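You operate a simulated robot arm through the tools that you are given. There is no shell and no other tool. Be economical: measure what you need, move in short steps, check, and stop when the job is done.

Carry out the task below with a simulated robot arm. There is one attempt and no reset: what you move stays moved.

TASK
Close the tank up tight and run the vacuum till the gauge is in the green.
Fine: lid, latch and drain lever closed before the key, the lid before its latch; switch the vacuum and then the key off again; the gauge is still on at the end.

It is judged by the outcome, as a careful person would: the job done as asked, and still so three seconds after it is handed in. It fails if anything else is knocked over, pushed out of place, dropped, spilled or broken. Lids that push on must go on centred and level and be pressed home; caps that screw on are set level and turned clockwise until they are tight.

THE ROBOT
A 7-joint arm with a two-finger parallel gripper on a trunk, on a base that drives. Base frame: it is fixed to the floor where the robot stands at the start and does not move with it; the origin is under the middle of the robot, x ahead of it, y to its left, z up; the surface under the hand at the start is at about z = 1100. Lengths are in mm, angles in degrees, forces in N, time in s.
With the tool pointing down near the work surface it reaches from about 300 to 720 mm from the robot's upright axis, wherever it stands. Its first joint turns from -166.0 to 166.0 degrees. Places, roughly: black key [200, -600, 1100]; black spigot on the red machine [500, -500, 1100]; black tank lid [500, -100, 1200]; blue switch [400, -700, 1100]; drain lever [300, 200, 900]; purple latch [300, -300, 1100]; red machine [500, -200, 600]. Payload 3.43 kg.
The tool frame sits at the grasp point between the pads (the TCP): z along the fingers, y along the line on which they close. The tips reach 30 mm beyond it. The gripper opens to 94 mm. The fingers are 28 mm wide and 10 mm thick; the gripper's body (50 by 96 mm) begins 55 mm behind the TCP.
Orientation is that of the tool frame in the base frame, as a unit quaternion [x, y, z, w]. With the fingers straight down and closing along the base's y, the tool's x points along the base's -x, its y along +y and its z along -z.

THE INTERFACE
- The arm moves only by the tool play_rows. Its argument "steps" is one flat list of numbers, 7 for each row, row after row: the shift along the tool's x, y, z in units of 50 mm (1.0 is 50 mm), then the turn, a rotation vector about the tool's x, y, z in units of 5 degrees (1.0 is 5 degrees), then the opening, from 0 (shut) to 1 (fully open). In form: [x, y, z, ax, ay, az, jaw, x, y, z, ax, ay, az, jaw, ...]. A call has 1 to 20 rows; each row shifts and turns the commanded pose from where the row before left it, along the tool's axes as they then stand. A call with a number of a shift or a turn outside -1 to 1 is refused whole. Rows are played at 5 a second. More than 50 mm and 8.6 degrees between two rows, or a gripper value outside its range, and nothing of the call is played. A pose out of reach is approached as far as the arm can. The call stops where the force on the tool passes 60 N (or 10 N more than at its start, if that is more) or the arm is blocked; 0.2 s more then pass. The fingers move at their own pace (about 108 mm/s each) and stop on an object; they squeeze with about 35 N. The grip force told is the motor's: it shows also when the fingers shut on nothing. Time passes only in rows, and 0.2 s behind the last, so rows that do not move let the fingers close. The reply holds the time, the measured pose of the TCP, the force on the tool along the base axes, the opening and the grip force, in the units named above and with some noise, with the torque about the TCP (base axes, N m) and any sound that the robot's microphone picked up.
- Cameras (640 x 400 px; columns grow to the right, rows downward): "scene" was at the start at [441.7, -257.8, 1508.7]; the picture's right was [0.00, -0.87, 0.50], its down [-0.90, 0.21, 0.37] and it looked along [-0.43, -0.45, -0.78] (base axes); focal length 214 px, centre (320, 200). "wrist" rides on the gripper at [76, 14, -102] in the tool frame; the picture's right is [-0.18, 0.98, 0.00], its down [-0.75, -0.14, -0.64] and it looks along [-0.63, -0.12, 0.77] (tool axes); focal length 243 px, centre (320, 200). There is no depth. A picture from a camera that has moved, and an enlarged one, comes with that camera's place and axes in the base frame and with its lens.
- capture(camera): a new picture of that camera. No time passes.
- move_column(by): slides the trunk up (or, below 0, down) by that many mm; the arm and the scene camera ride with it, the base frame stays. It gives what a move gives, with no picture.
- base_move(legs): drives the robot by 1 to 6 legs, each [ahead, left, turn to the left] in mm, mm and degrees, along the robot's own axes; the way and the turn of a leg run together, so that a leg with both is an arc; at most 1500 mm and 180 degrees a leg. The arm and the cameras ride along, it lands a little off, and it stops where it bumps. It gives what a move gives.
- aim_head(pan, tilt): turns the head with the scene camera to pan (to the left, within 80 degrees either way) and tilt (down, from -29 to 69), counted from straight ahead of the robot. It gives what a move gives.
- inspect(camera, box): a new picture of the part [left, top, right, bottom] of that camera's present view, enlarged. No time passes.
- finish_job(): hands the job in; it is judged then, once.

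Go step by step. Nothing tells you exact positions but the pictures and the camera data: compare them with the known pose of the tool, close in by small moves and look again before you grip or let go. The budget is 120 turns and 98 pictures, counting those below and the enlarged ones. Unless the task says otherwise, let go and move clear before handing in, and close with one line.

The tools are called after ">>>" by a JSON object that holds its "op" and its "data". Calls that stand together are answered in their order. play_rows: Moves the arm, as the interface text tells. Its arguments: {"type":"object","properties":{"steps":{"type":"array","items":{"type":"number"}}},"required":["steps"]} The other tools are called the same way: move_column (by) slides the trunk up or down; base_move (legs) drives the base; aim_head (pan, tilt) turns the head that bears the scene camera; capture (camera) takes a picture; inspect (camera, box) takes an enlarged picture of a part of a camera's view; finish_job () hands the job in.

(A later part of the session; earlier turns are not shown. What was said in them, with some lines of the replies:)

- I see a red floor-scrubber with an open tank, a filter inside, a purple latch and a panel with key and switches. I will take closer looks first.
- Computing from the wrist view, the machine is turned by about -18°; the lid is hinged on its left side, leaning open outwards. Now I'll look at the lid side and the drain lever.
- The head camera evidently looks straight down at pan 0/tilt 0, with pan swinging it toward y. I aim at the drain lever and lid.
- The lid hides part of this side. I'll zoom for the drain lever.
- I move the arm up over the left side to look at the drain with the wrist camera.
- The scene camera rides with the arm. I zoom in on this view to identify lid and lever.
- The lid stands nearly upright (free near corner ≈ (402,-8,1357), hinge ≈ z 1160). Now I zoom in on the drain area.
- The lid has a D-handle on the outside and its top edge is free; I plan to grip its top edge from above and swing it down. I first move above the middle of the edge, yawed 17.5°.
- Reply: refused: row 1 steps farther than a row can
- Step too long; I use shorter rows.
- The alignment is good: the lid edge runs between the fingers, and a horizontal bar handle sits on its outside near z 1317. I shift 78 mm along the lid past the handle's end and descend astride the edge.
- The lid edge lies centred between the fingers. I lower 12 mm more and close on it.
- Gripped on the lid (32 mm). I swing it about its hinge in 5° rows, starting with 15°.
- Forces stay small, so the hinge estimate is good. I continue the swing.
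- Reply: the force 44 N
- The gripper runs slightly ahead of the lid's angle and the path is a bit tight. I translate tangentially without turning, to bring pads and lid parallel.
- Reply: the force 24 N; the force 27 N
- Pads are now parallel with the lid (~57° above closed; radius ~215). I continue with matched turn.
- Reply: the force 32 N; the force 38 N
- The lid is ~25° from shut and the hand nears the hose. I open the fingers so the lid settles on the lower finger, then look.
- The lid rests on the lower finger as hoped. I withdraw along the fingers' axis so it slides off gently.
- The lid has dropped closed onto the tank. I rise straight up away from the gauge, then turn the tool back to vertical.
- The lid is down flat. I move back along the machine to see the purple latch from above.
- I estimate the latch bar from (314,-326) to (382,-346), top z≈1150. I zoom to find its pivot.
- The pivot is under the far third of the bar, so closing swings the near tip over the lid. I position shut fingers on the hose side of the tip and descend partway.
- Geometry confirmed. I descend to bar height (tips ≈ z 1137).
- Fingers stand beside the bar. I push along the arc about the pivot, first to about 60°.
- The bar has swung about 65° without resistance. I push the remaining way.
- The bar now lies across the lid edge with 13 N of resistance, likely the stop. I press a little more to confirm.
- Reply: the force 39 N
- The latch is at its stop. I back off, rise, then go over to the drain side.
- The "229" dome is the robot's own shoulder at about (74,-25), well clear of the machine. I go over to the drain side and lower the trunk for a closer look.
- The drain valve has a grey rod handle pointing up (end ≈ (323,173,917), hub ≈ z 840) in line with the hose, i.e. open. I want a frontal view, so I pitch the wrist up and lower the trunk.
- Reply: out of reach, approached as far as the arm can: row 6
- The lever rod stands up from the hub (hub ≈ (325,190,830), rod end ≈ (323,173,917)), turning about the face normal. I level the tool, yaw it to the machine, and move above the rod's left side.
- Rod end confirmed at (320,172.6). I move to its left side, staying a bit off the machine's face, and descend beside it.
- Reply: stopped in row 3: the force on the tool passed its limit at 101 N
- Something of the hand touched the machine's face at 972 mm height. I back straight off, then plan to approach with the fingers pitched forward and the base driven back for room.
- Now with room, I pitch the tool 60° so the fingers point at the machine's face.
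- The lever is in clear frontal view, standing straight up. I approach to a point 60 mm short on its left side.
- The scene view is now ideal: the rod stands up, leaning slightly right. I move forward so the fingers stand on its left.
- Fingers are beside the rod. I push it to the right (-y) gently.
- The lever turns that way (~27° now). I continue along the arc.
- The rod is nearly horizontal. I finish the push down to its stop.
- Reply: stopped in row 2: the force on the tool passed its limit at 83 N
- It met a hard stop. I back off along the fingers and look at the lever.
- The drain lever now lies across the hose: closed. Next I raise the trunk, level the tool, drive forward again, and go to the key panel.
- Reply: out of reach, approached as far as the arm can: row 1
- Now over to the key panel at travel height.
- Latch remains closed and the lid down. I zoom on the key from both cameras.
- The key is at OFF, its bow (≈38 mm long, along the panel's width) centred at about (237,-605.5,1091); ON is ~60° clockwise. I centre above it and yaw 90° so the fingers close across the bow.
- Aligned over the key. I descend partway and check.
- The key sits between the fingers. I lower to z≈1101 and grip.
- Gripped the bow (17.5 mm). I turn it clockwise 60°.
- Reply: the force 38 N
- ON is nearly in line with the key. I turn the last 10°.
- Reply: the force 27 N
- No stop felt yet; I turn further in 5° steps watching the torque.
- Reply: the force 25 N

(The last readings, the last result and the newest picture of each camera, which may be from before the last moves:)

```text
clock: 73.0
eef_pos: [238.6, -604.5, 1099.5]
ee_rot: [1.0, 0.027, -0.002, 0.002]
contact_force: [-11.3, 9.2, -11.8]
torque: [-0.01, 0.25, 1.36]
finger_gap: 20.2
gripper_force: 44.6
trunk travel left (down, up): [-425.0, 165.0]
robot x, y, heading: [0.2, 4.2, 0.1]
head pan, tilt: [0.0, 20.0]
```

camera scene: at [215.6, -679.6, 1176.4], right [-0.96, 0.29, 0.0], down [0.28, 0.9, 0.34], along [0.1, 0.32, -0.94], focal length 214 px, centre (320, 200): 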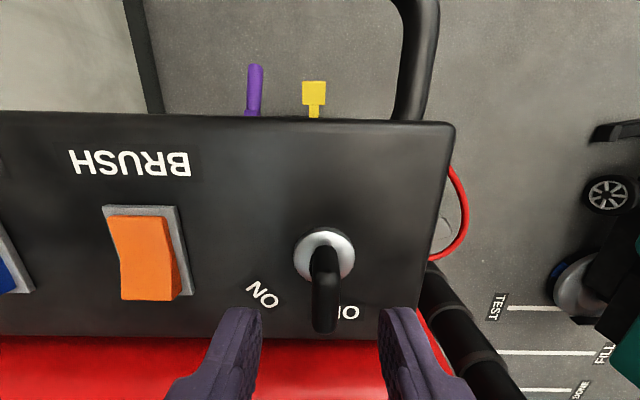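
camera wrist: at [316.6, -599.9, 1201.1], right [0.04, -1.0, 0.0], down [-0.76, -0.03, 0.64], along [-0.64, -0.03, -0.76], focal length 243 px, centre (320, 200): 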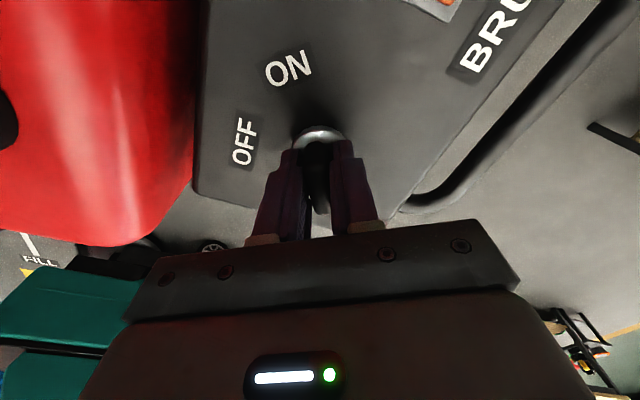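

Torque rises and the gap widens: the key is at its ON stop (60°). I ease back 10°, release, and lift straight up.

>>> {"op": "play_rows", "data": {"steps": [0, 0, 0, 0, 0, -1, 0, 0, 0, 0, 0, 0, -0.8, 0, 0, 0, 0, 0, 0, 0, 0.4, 0, 0, 0, 0, 0, 0, 0.5, 0, 0, -0.5, 0, 0, 0, 0.5, 0, 0, -0.9, 0, 0, 0, 0.5, 0, 0, -0.9, 0, 0, 0, 0.5]}}

>>> {"op": "capture", "data": {"camera": "wrist"}}

>>> {"op": "capture", "data": {"camera": "scene"}}

```text
clock: 74.5
eef_pos: [239.2, -604.8, 1215.3]
ee_rot: [0.995, 0.104, -0.002, 0.001]
contact_force: [-0.1, -0.5, 0.6]
torque: [-0.04, -0.03, -0.02]
finger_gap: 47.2
gripper_force: 0.1
trunk travel left (down, up): [-425.0, 165.0]
robot x, y, heading: [2.1, 0.9, -0.1]
head pan, tilt: [0.0, 20.0]
```

```text
22 pictures are left
camera wrist: at [317.8, -601.0, 1316.5], right [0.02, -1.0, 0.0], down [-0.76, -0.02, 0.65], along [-0.65, -0.02, -0.76], focal length 243 px, centre (320, 200)
```

wrist: 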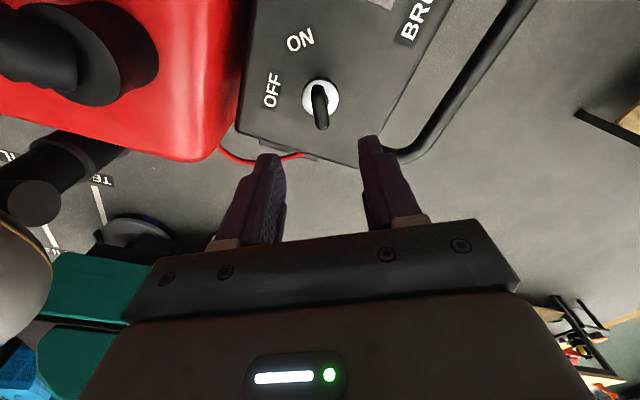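

```text
21 pictures are left
camera scene: at [161.6, -620.2, 1252.1], right [-0.21, 0.98, 0.0], down [0.92, 0.2, 0.34], along [0.33, 0.07, -0.94], focal length 214 px, centre (320, 200)
```

scene: 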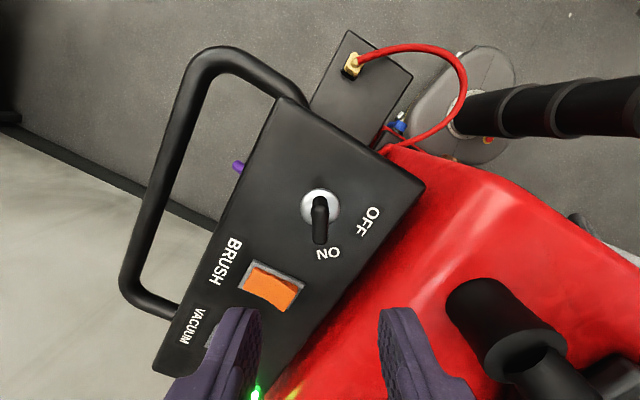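

The key is ON and a green lamp lit. The vacuum switch at ≈(438,-667) is out of reach from here, so I drive 300 mm to the right, parallel to the machine.

>>> {"op": "base_move", "data": {"legs": [[-89, -287, 0]]}}

```text
clock: 76.6
eef_pos: [158.7, -852.1, 1216.2]
ee_rot: [0.992, 0.123, 0.0, 0.003]
contact_force: [6.7, 2.0, 0.5]
torque: [-0.23, 0.49, 0.03]
finger_gap: 47.2
gripper_force: 0.1
trunk travel left (down, up): [-425.0, 165.0]
robot x, y, heading: [-100.1, -260.2, 2.2]
head pan, tilt: [0.0, 20.0]
```

It landed slightly short with a 2° turn. I move the closed fingers above the vacuum switch and align with the machine.

>>> {"op": "play_rows", "data": {"steps": [0.9, -0.32, -0.09, 0, 0, 0, 0, 0.9, -0.32, -0.09, 0, 0, 0, 0, 0.9, -0.32, -0.09, 0, 0, 0, 0, 0.9, -0.32, -0.09, 0, 0, 0, 0, 0.9, -0.32, -0.09, 0, 0, 0, 0, 0.9, -0.32, -0.09, 0, 0, 0, 0, 0.9, -0.32, -0.09, 0, 0, 0, 0, 0, 0, 0, 0, 0, 1, 0, 0, 0, 0, 0, 0, 1, 0, 0, 0, 0, 0, 0, 1, 0, 0, 0, 0, 0, 0, 1, 0, 0, 0, 0, 0, 0, 1, 0, 0, 0, 0, 0, 0, 1, 0]}}

>>> {"op": "capture", "data": {"camera": "wrist"}}

>>> {"op": "capture", "data": {"camera": "scene"}}

```text
clock: 79.4
eef_pos: [441.6, -668.2, 1243.5]
ee_rot: [0.99, -0.139, -0.001, 0.002]
contact_force: [0.2, 0.2, -0.5]
torque: [-0.03, -0.01, -0.02]
finger_gap: 0.0
gripper_force: 32.9
trunk travel left (down, up): [-425.0, 165.0]
robot x, y, heading: [-96.6, -256.9, 2.0]
head pan, tilt: [0.0, 20.0]
```

```text
20 pictures are left
camera wrist: at [512.1, -701.7, 1347.1], right [-0.45, -0.89, 0.0], down [-0.68, 0.34, 0.64], along [-0.58, 0.29, -0.77], focal length 243 px, centre (320, 200)
```

wrist: 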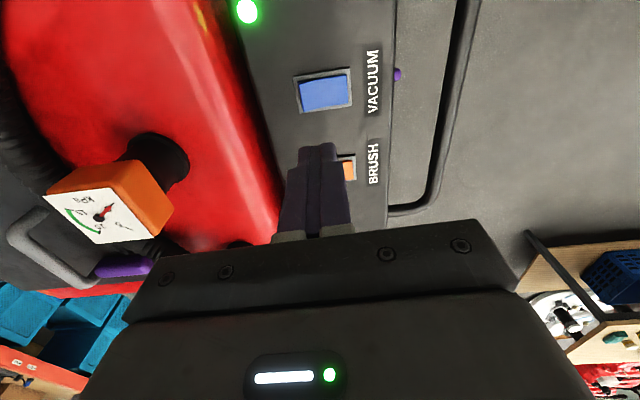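

```text
19 pictures are left
camera scene: at [365.6, -646.9, 1282.3], right [0.28, 0.96, 0.0], down [0.9, -0.26, 0.34], along [0.33, -0.1, -0.94], focal length 214 px, centre (320, 200)
```

scene: 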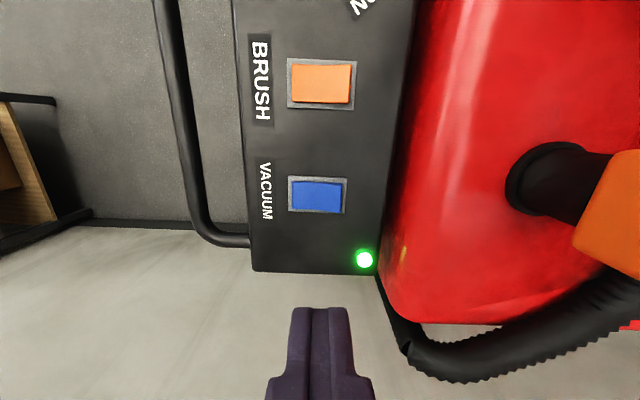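

>>> {"op": "inspect", "data": {"camera": "scene", "box": [270, 160, 370, 230]}}

>>> {"op": "inspect", "data": {"camera": "wrist", "box": [270, 50, 390, 130]}}

```text
5.71 times, centred on (320, 195) of scene
camera zoom: at [365.6, -646.9, 1282.3], right [0.28, 0.96, 0.0], down [0.9, -0.26, 0.34], along [0.33, -0.1, -0.94], focal length 1226 px, centre (320, 229)
```

zoom: 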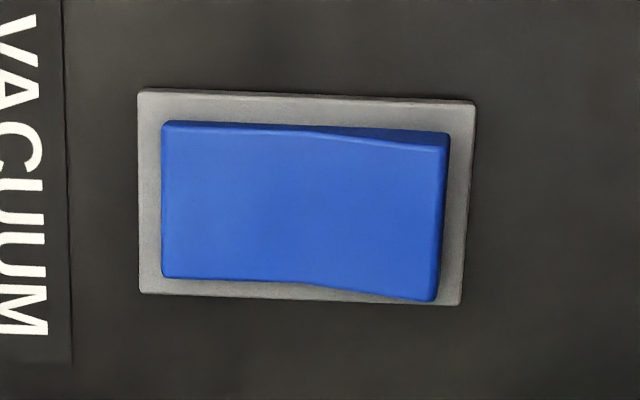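

```text
5.00 times, centred on (330, 90) of wrist
camera zoom: at [512.1, -701.7, 1347.1], right [-0.45, -0.89, 0.0], down [-0.68, 0.34, 0.64], along [-0.58, 0.29, -0.77], focal length 1213 px, centre (270, 750)
```

zoom: 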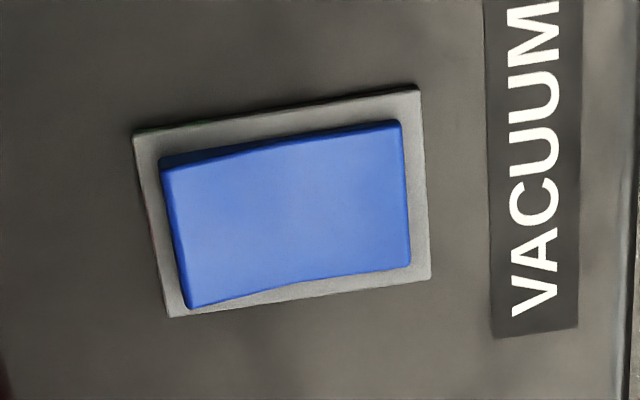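

The raised end of the rocker is the one away from the label. I go over that end and press gradually.

>>> {"op": "play_rows", "data": {"steps": [-0.11, -0.264, 0.5, 0, 0, 0, 0, 0, 0, 0.9, 0, 0, 0, 0, 0, 0, 0.9, 0, 0, 0, 0, 0, 0, 0.2, 0, 0, 0, 0, 0, 0, 0.1, 0, 0, 0, 0]}}

>>> {"op": "capture", "data": {"camera": "wrist"}}

```text
clock: 80.6
eef_pos: [441.4, -656.0, 1113.0]
ee_rot: [0.99, -0.138, -0.002, 0.002]
contact_force: [0.8, 0.1, -0.4]
torque: [0.01, -0.01, -0.01]
finger_gap: 0.0
gripper_force: 34.1
trunk travel left (down, up): [-425.0, 165.0]
robot x, y, heading: [-100.4, -257.1, 2.1]
head pan, tilt: [0.0, 20.0]
```

```text
16 pictures are left
camera wrist: at [511.4, -688.5, 1216.2], right [-0.45, -0.89, 0.0], down [-0.68, 0.34, 0.64], along [-0.58, 0.28, -0.77], focal length 243 px, centre (320, 200)
```

wrist: 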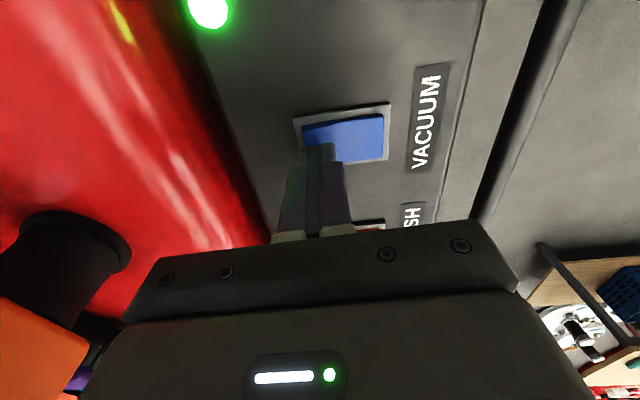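

>>> {"op": "play_rows", "data": {"steps": [0, 0, 0.1, 0, 0, 0, 0, 0, 0, 0.1, 0, 0, 0, 0, 0, 0, 0.08, 0, 0, 0, 0]}}

```text
clock: 81.4
eef_pos: [441.1, -654.2, 1101.2]
ee_rot: [0.99, -0.139, 0.0, 0.003]
contact_force: [1.2, 0.0, 10.8]
torque: [-0.02, 0.16, 0.03]
finger_gap: 0.1
gripper_force: 33.2
trunk travel left (down, up): [-425.0, 165.0]
robot x, y, heading: [-98.8, -262.7, 2.2]
head pan, tilt: [0.0, 20.0]
```

>>> {"op": "play_rows", "data": {"steps": [0, 0, 0.06, 0, 0, 0, 0, 0, 0, 0.06, 0, 0, 0, 0]}}

>>> {"op": "inspect", "data": {"camera": "wrist", "box": [240, 80, 440, 200]}}

```text
clock: 82.0
eef_pos: [440.8, -653.8, 1102.8]
ee_rot: [0.99, -0.138, 0.004, 0.005]
contact_force: [5.5, -4.9, 57.4]
torque: [-0.52, 0.52, 0.03]
finger_gap: 0.0
gripper_force: 32.8
trunk travel left (down, up): [-425.0, 165.0]
robot x, y, heading: [-97.4, -256.8, 2.0]
head pan, tilt: [0.0, 20.0]
```

```text
3.20 times, centred on (340, 140) of wrist
camera zoom: at [509.8, -686.0, 1204.9], right [-0.45, -0.9, 0.01], down [-0.69, 0.35, 0.63], along [-0.57, 0.28, -0.77], focal length 776 px, centre (256, 392)
```

zoom: 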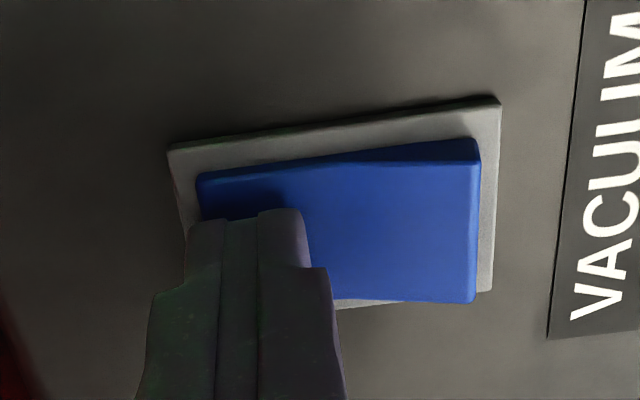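

The rocker flipped to ON. I rise and read the gauge.

>>> {"op": "play_rows", "data": {"steps": [0, 0, -0.3, 0, 0, 0, 0, 0, 0, -0.9, 0, 0, 0, 0, 0, 0, -0.9, 0, 0, 0, 0, 0, 0, -0.8, 0, 0, 0, 0]}}

>>> {"op": "inspect", "data": {"camera": "wrist", "box": [20, 100, 220, 260]}}

```text
clock: 83.0
eef_pos: [440.2, -653.9, 1238.6]
ee_rot: [0.99, -0.138, -0.002, 0.001]
contact_force: [-0.8, -0.6, 0.2]
torque: [-0.01, -0.01, 0.02]
finger_gap: 0.0
gripper_force: 33.2
trunk travel left (down, up): [-425.0, 165.0]
robot x, y, heading: [-98.5, -259.9, 2.0]
head pan, tilt: [0.0, 20.0]
```

```text
2.50 times, centred on (120, 180) of wrist
camera zoom: at [509.9, -688.1, 1340.8], right [-0.45, -0.89, 0.0], down [-0.68, 0.34, 0.64], along [-0.58, 0.29, -0.76], focal length 606 px, centre (820, 250)
```

zoom: 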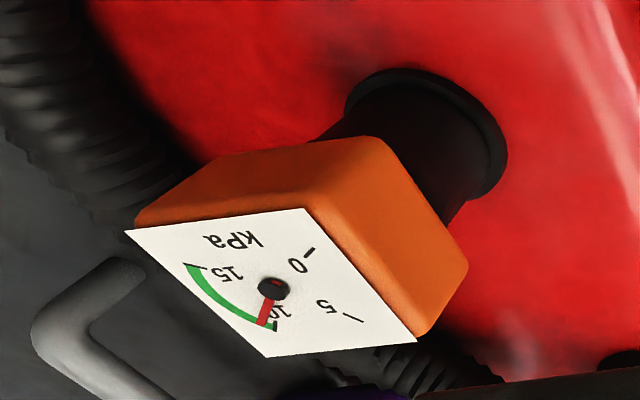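

The vacuum builds fast: needle already at ~10.5 kPa, the start of the green. I shift over the other rocker end and read again.

>>> {"op": "play_rows", "data": {"steps": [0, 0.68, 0, 0, 0, 0, 0]}}

>>> {"op": "inspect", "data": {"camera": "wrist", "box": [0, 100, 200, 260]}}

```text
clock: 83.4
eef_pos: [431.5, -687.2, 1239.4]
ee_rot: [0.99, -0.138, -0.001, 0.001]
contact_force: [-0.2, -0.4, -0.4]
torque: [0.03, 0.02, -0.04]
finger_gap: 0.0
gripper_force: 33.1
trunk travel left (down, up): [-425.0, 165.0]
robot x, y, heading: [-101.9, -256.7, 2.4]
head pan, tilt: [0.0, 20.0]
```

```text
2.50 times, centred on (100, 180) of wrist
camera zoom: at [502.2, -720.8, 1341.8], right [-0.45, -0.9, 0.0], down [-0.68, 0.34, 0.64], along [-0.58, 0.29, -0.77], focal length 606 px, centre (870, 250)
```

zoom: 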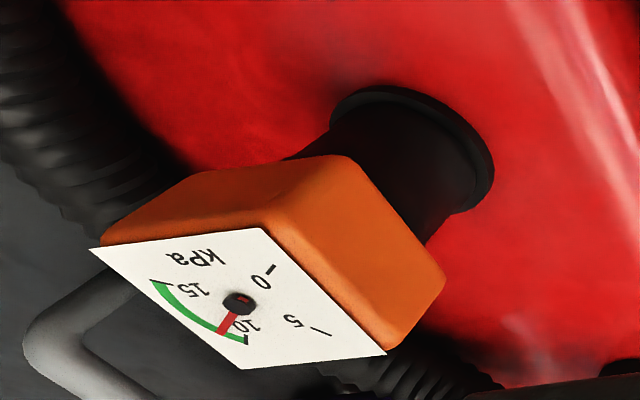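

In the green (~11.5 kPa). I now press the rocker's other end to switch the vacuum off.

>>> {"op": "play_rows", "data": {"steps": [0, 0, 0.95, 0, 0, 0, 0, 0, 0, 0.95, 0, 0, 0, 0, 0, 0, 0.6, 0, 0, 0, 0, 0, 0, 0.16, 0, 0, 0, 0, 0, 0, 0.14, 0, 0, 0, 0]}}

>>> {"op": "capture", "data": {"camera": "wrist"}}

```text
clock: 84.6
eef_pos: [431.6, -688.7, 1101.3]
ee_rot: [0.99, -0.138, 0.0, 0.003]
contact_force: [-2.3, -2.7, 13.5]
torque: [0.02, -0.09, -0.01]
finger_gap: 0.1
gripper_force: 33.2
trunk travel left (down, up): [-425.0, 165.0]
robot x, y, heading: [-94.5, -254.0, 2.0]
head pan, tilt: [0.0, 20.0]
```

```text
12 pictures are left
camera wrist: at [501.5, -721.6, 1204.2], right [-0.45, -0.89, 0.0], down [-0.69, 0.35, 0.64], along [-0.57, 0.28, -0.77], focal length 243 px, centre (320, 200)
```

wrist: 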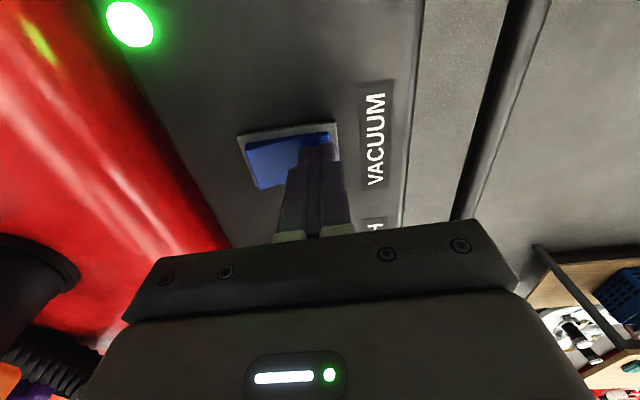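

>>> {"op": "play_rows", "data": {"steps": [0, 0, 0.07, 0, 0, 0, 0, 0, 0, 0.05, 0, 0, 0, 0, 0, 0, -0.5, 0, 0, 0, 0, 0, 0, -0.9, 0, 0, 0, 0, 0, 0, -0.9, 0, 0, 0, 0, 0, 0, -0.6, 0, 0, 0, 0]}}

>>> {"op": "inspect", "data": {"camera": "wrist", "box": [0, 50, 380, 260]}}

```text
clock: 86.0
eef_pos: [429.2, -687.9, 1241.6]
ee_rot: [0.99, -0.138, -0.002, 0.001]
contact_force: [0.5, -0.1, -0.4]
torque: [-0.01, 0.03, -0.01]
finger_gap: 0.0
gripper_force: 33.4
trunk travel left (down, up): [-425.0, 165.0]
robot x, y, heading: [-99.5, -257.3, 2.2]
head pan, tilt: [0.0, 20.0]
```

```text
1.68 times, centred on (190, 155) of wrist
camera zoom: at [499.3, -720.5, 1344.3], right [-0.45, -0.89, 0.0], down [-0.68, 0.34, 0.64], along [-0.58, 0.29, -0.76], focal length 409 px, centre (539, 276)
```

zoom: 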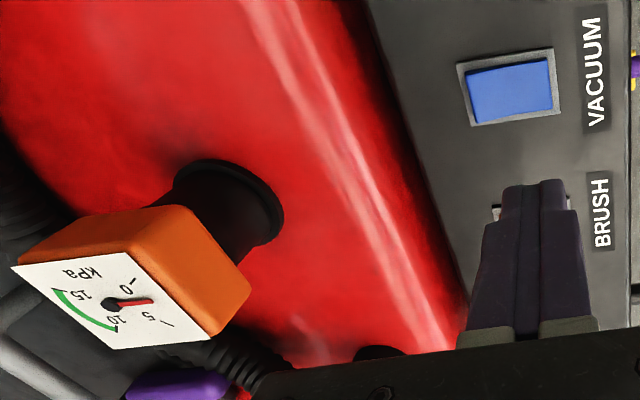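

Vacuum is off (rocker back, needle falling). I return above the key, aligned for gripping it at ON.

>>> {"op": "play_rows", "data": {"steps": [-0.825, -0.112, 0, 0, 0, 0, 0, -0.825, -0.112, 0, 0, 0, 0, 0, -0.825, -0.112, 0, 0, 0, 0, 0, -0.825, -0.112, 0, 0, 0, 0, 0, -0.825, -0.112, 0, 0, 0, 0, 0.5, 0, 0, 0, 0, 0, -1, 0.5, 0, 0, 0, 0, 0, -1, 0.5, 0, 0, 0, 0, 0, -1, 0.5, 0, 0, 0, 0, 0, -1, 0.5, 0, 0, 0, 0, 0, -1, 0.5, 0, 0, 0, 0, 0, -0.76, 0.5, 0, 0, 0.9, 0, 0, 0, 0.5, 0, 0, 0.9, 0, 0, 0, 0.5]}}

>>> {"op": "capture", "data": {"camera": "wrist"}}

>>> {"op": "capture", "data": {"camera": "scene"}}

```text
clock: 88.8
eef_pos: [243.5, -603.3, 1150.0]
ee_rot: [0.994, 0.113, -0.002, 0.002]
contact_force: [-0.4, -0.4, -0.1]
torque: [0.01, -0.02, 0.01]
finger_gap: 47.0
gripper_force: 0.2
trunk travel left (down, up): [-425.0, 165.0]
robot x, y, heading: [-97.5, -258.5, 2.2]
head pan, tilt: [0.0, 20.0]
```

```text
10 pictures are left
camera wrist: at [321.4, -597.0, 1253.2], right [0.04, -1.0, 0.0], down [-0.76, -0.03, 0.64], along [-0.64, -0.03, -0.76], focal length 243 px, centre (320, 200)
```

wrist: 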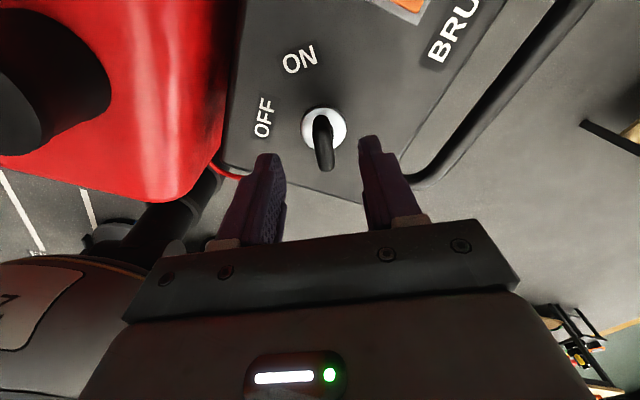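

```text
9 pictures are left
camera scene: at [165.8, -618.9, 1188.6], right [-0.22, 0.97, 0.0], down [0.92, 0.21, 0.34], along [0.33, 0.07, -0.94], focal length 214 px, centre (320, 200)
```

scene: 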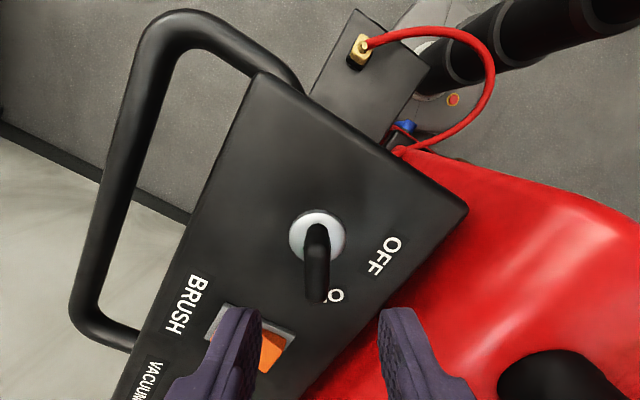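

Key is centred between the fingers. I lower and grip.

>>> {"op": "play_rows", "data": {"steps": [-0.1, 0, 0.4, 0, 0, 0, 0.5, 0, 0, 0.35, 0, 0, 0, 0.5, 0, 0, 0.27, 0, 0, 0, 0.5, 0, 0, 0, 0, 0, 0, 0, 0, 0, 0, 0, 0, 0, 0, 0, 0, 0, 0, 0, 0, 0]}}

```text
clock: 90.2
eef_pos: [237.7, -605.3, 1097.4]
ee_rot: [0.994, 0.112, -0.002, 0.001]
contact_force: [-0.2, 0.6, -8.2]
torque: [0.04, -0.68, -0.01]
finger_gap: 17.4
gripper_force: 44.5
trunk travel left (down, up): [-425.0, 165.0]
robot x, y, heading: [-98.5, -254.4, 2.3]
head pan, tilt: [0.0, 20.0]
```

Gripped cleanly. I turn it counter-clockwise 60° plus a little to feel the OFF stop.

>>> {"op": "play_rows", "data": {"steps": [0, 0, 0, 0, 0, -1, 0, 0, 0, 0, 0, 0, -1, 0, 0, 0, 0, 0, 0, -1, 0, 0, 0, 0, 0, 0, -1, 0, 0, 0, 0, 0, 0, -1, 0, 0, 0, 0, 0, 0, -1, 0, 0, 0, 0, 0, 0, -1, 0, 0, 0, 0, 0, 0, -1, 0, 0, 0, 0, 0, 0, -1, 0, 0, 0, 0, 0, 0, -1, 0, 0, 0, 0, 0, 0, -1, 0, 0, 0, 0, 0, 0, -1, 0, 0, 0, 0, 0, 0, -1, 0]}}

```text
clock: 93.0
eef_pos: [236.7, -605.3, 1096.9]
ee_rot: [0.778, 0.628, -0.002, 0.001]
contact_force: [17.8, -3.3, 20.7]
torque: [0.19, -0.13, -1.25]
finger_gap: 19.1
gripper_force: 45.1
trunk travel left (down, up): [-425.0, 165.0]
robot x, y, heading: [-98.3, -254.2, 1.8]
head pan, tilt: [0.0, 20.0]
```

The OFF stop is felt (-1.25 N m). I ease back 5°, release and lift.

>>> {"op": "play_rows", "data": {"steps": [0, 0, 0, 0, 0, 0.9, 0, 0, 0, 0, 0, 0, 0, 0.4, 0, 0, 0, 0, 0, 0, 0.5, 0, 0, -0.5, 0, 0, 0, 0.5, 0, 0, -0.9, 0, 0, 0, 0.5, 0, 0, -0.9, 0, 0, 0, 0.5, 0, 0, -0.9, 0, 0, 0, 0.5, 0, 0, -0.9, 0, 0, 0, 0.5, 0, 0, -0.9, 0, 0, 0, 0.5]}}

>>> {"op": "aim_head", "data": {"pan": 0, "tilt": 40}}

>>> {"op": "capture", "data": {"camera": "wrist"}}

>>> {"op": "capture", "data": {"camera": "scene"}}

```text
clock: 95.0
eef_pos: [237.5, -603.0, 1348.6]
ee_rot: [0.802, 0.597, -0.001, 0.0]
contact_force: [-0.5, 0.8, 0.2]
torque: [-0.01, 0.01, 0.0]
finger_gap: 47.2
gripper_force: 0.1
trunk travel left (down, up): [-425.0, 165.0]
robot x, y, heading: [-98.5, -256.3, 2.0]
head pan, tilt: [0.0, 20.0]
```

```text
clock: 95.9
eef_pos: [239.1, -603.4, 1347.4]
ee_rot: [0.802, 0.597, -0.002, 0.0]
contact_force: [0.1, 0.9, -0.4]
torque: [-0.04, 0.03, -0.01]
finger_gap: 47.1
gripper_force: 0.1
trunk travel left (down, up): [-425.0, 165.0]
robot x, y, heading: [-103.1, -258.4, 2.5]
head pan, tilt: [0.0, 40.0]
```

```text
8 pictures are left
camera wrist: at [275.3, -532.6, 1449.4], right [0.89, -0.46, 0.0], down [-0.35, -0.68, 0.64], along [-0.3, -0.57, -0.76], focal length 243 px, centre (320, 200)
```

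wrist: 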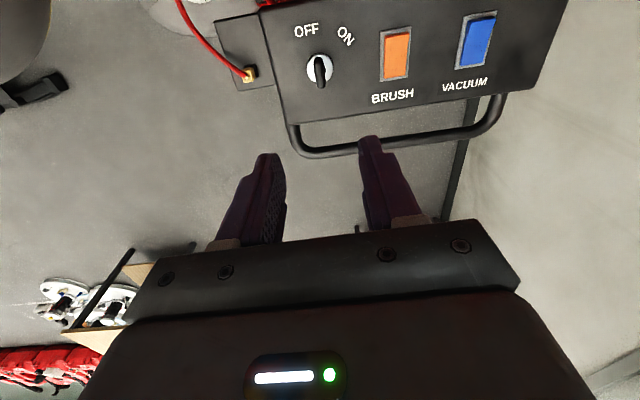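

```text
7 pictures are left
camera scene: at [224.1, -647.3, 1392.8], right [-0.96, 0.29, 0.0], down [0.22, 0.74, 0.64], along [0.18, 0.61, -0.77], focal length 214 px, centre (320, 200)
```

scene: 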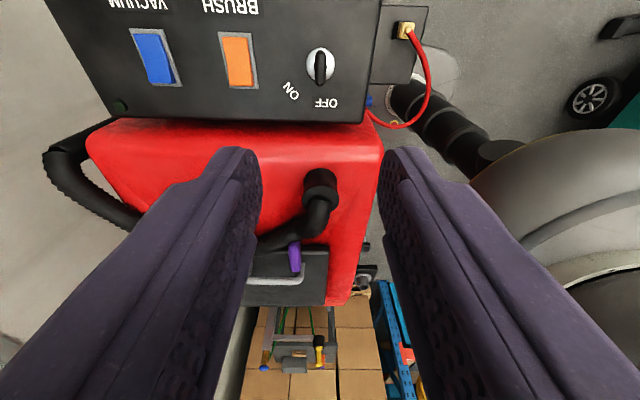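

Key and vacuum are off and the lamp is out. The lid is latched, the drain lever is closed, the gauge is still mounted and the hand is clear, so I hand in.

>>> {"op": "finish_job", "data": {}}

```text
The job is handed in.
```

The tank is shut and latched, the drain lever is closed, and I ran the vacuum until the gauge read in the green (about 11.5 kPa). I then switched off the vacuum and after it the key, and the gauge is still on; its needle fell back once the vacuum was off. While I was reaching for the drain lever, the hand bumped the machine's front once, at about 100 N, and I saw no sign of damage.
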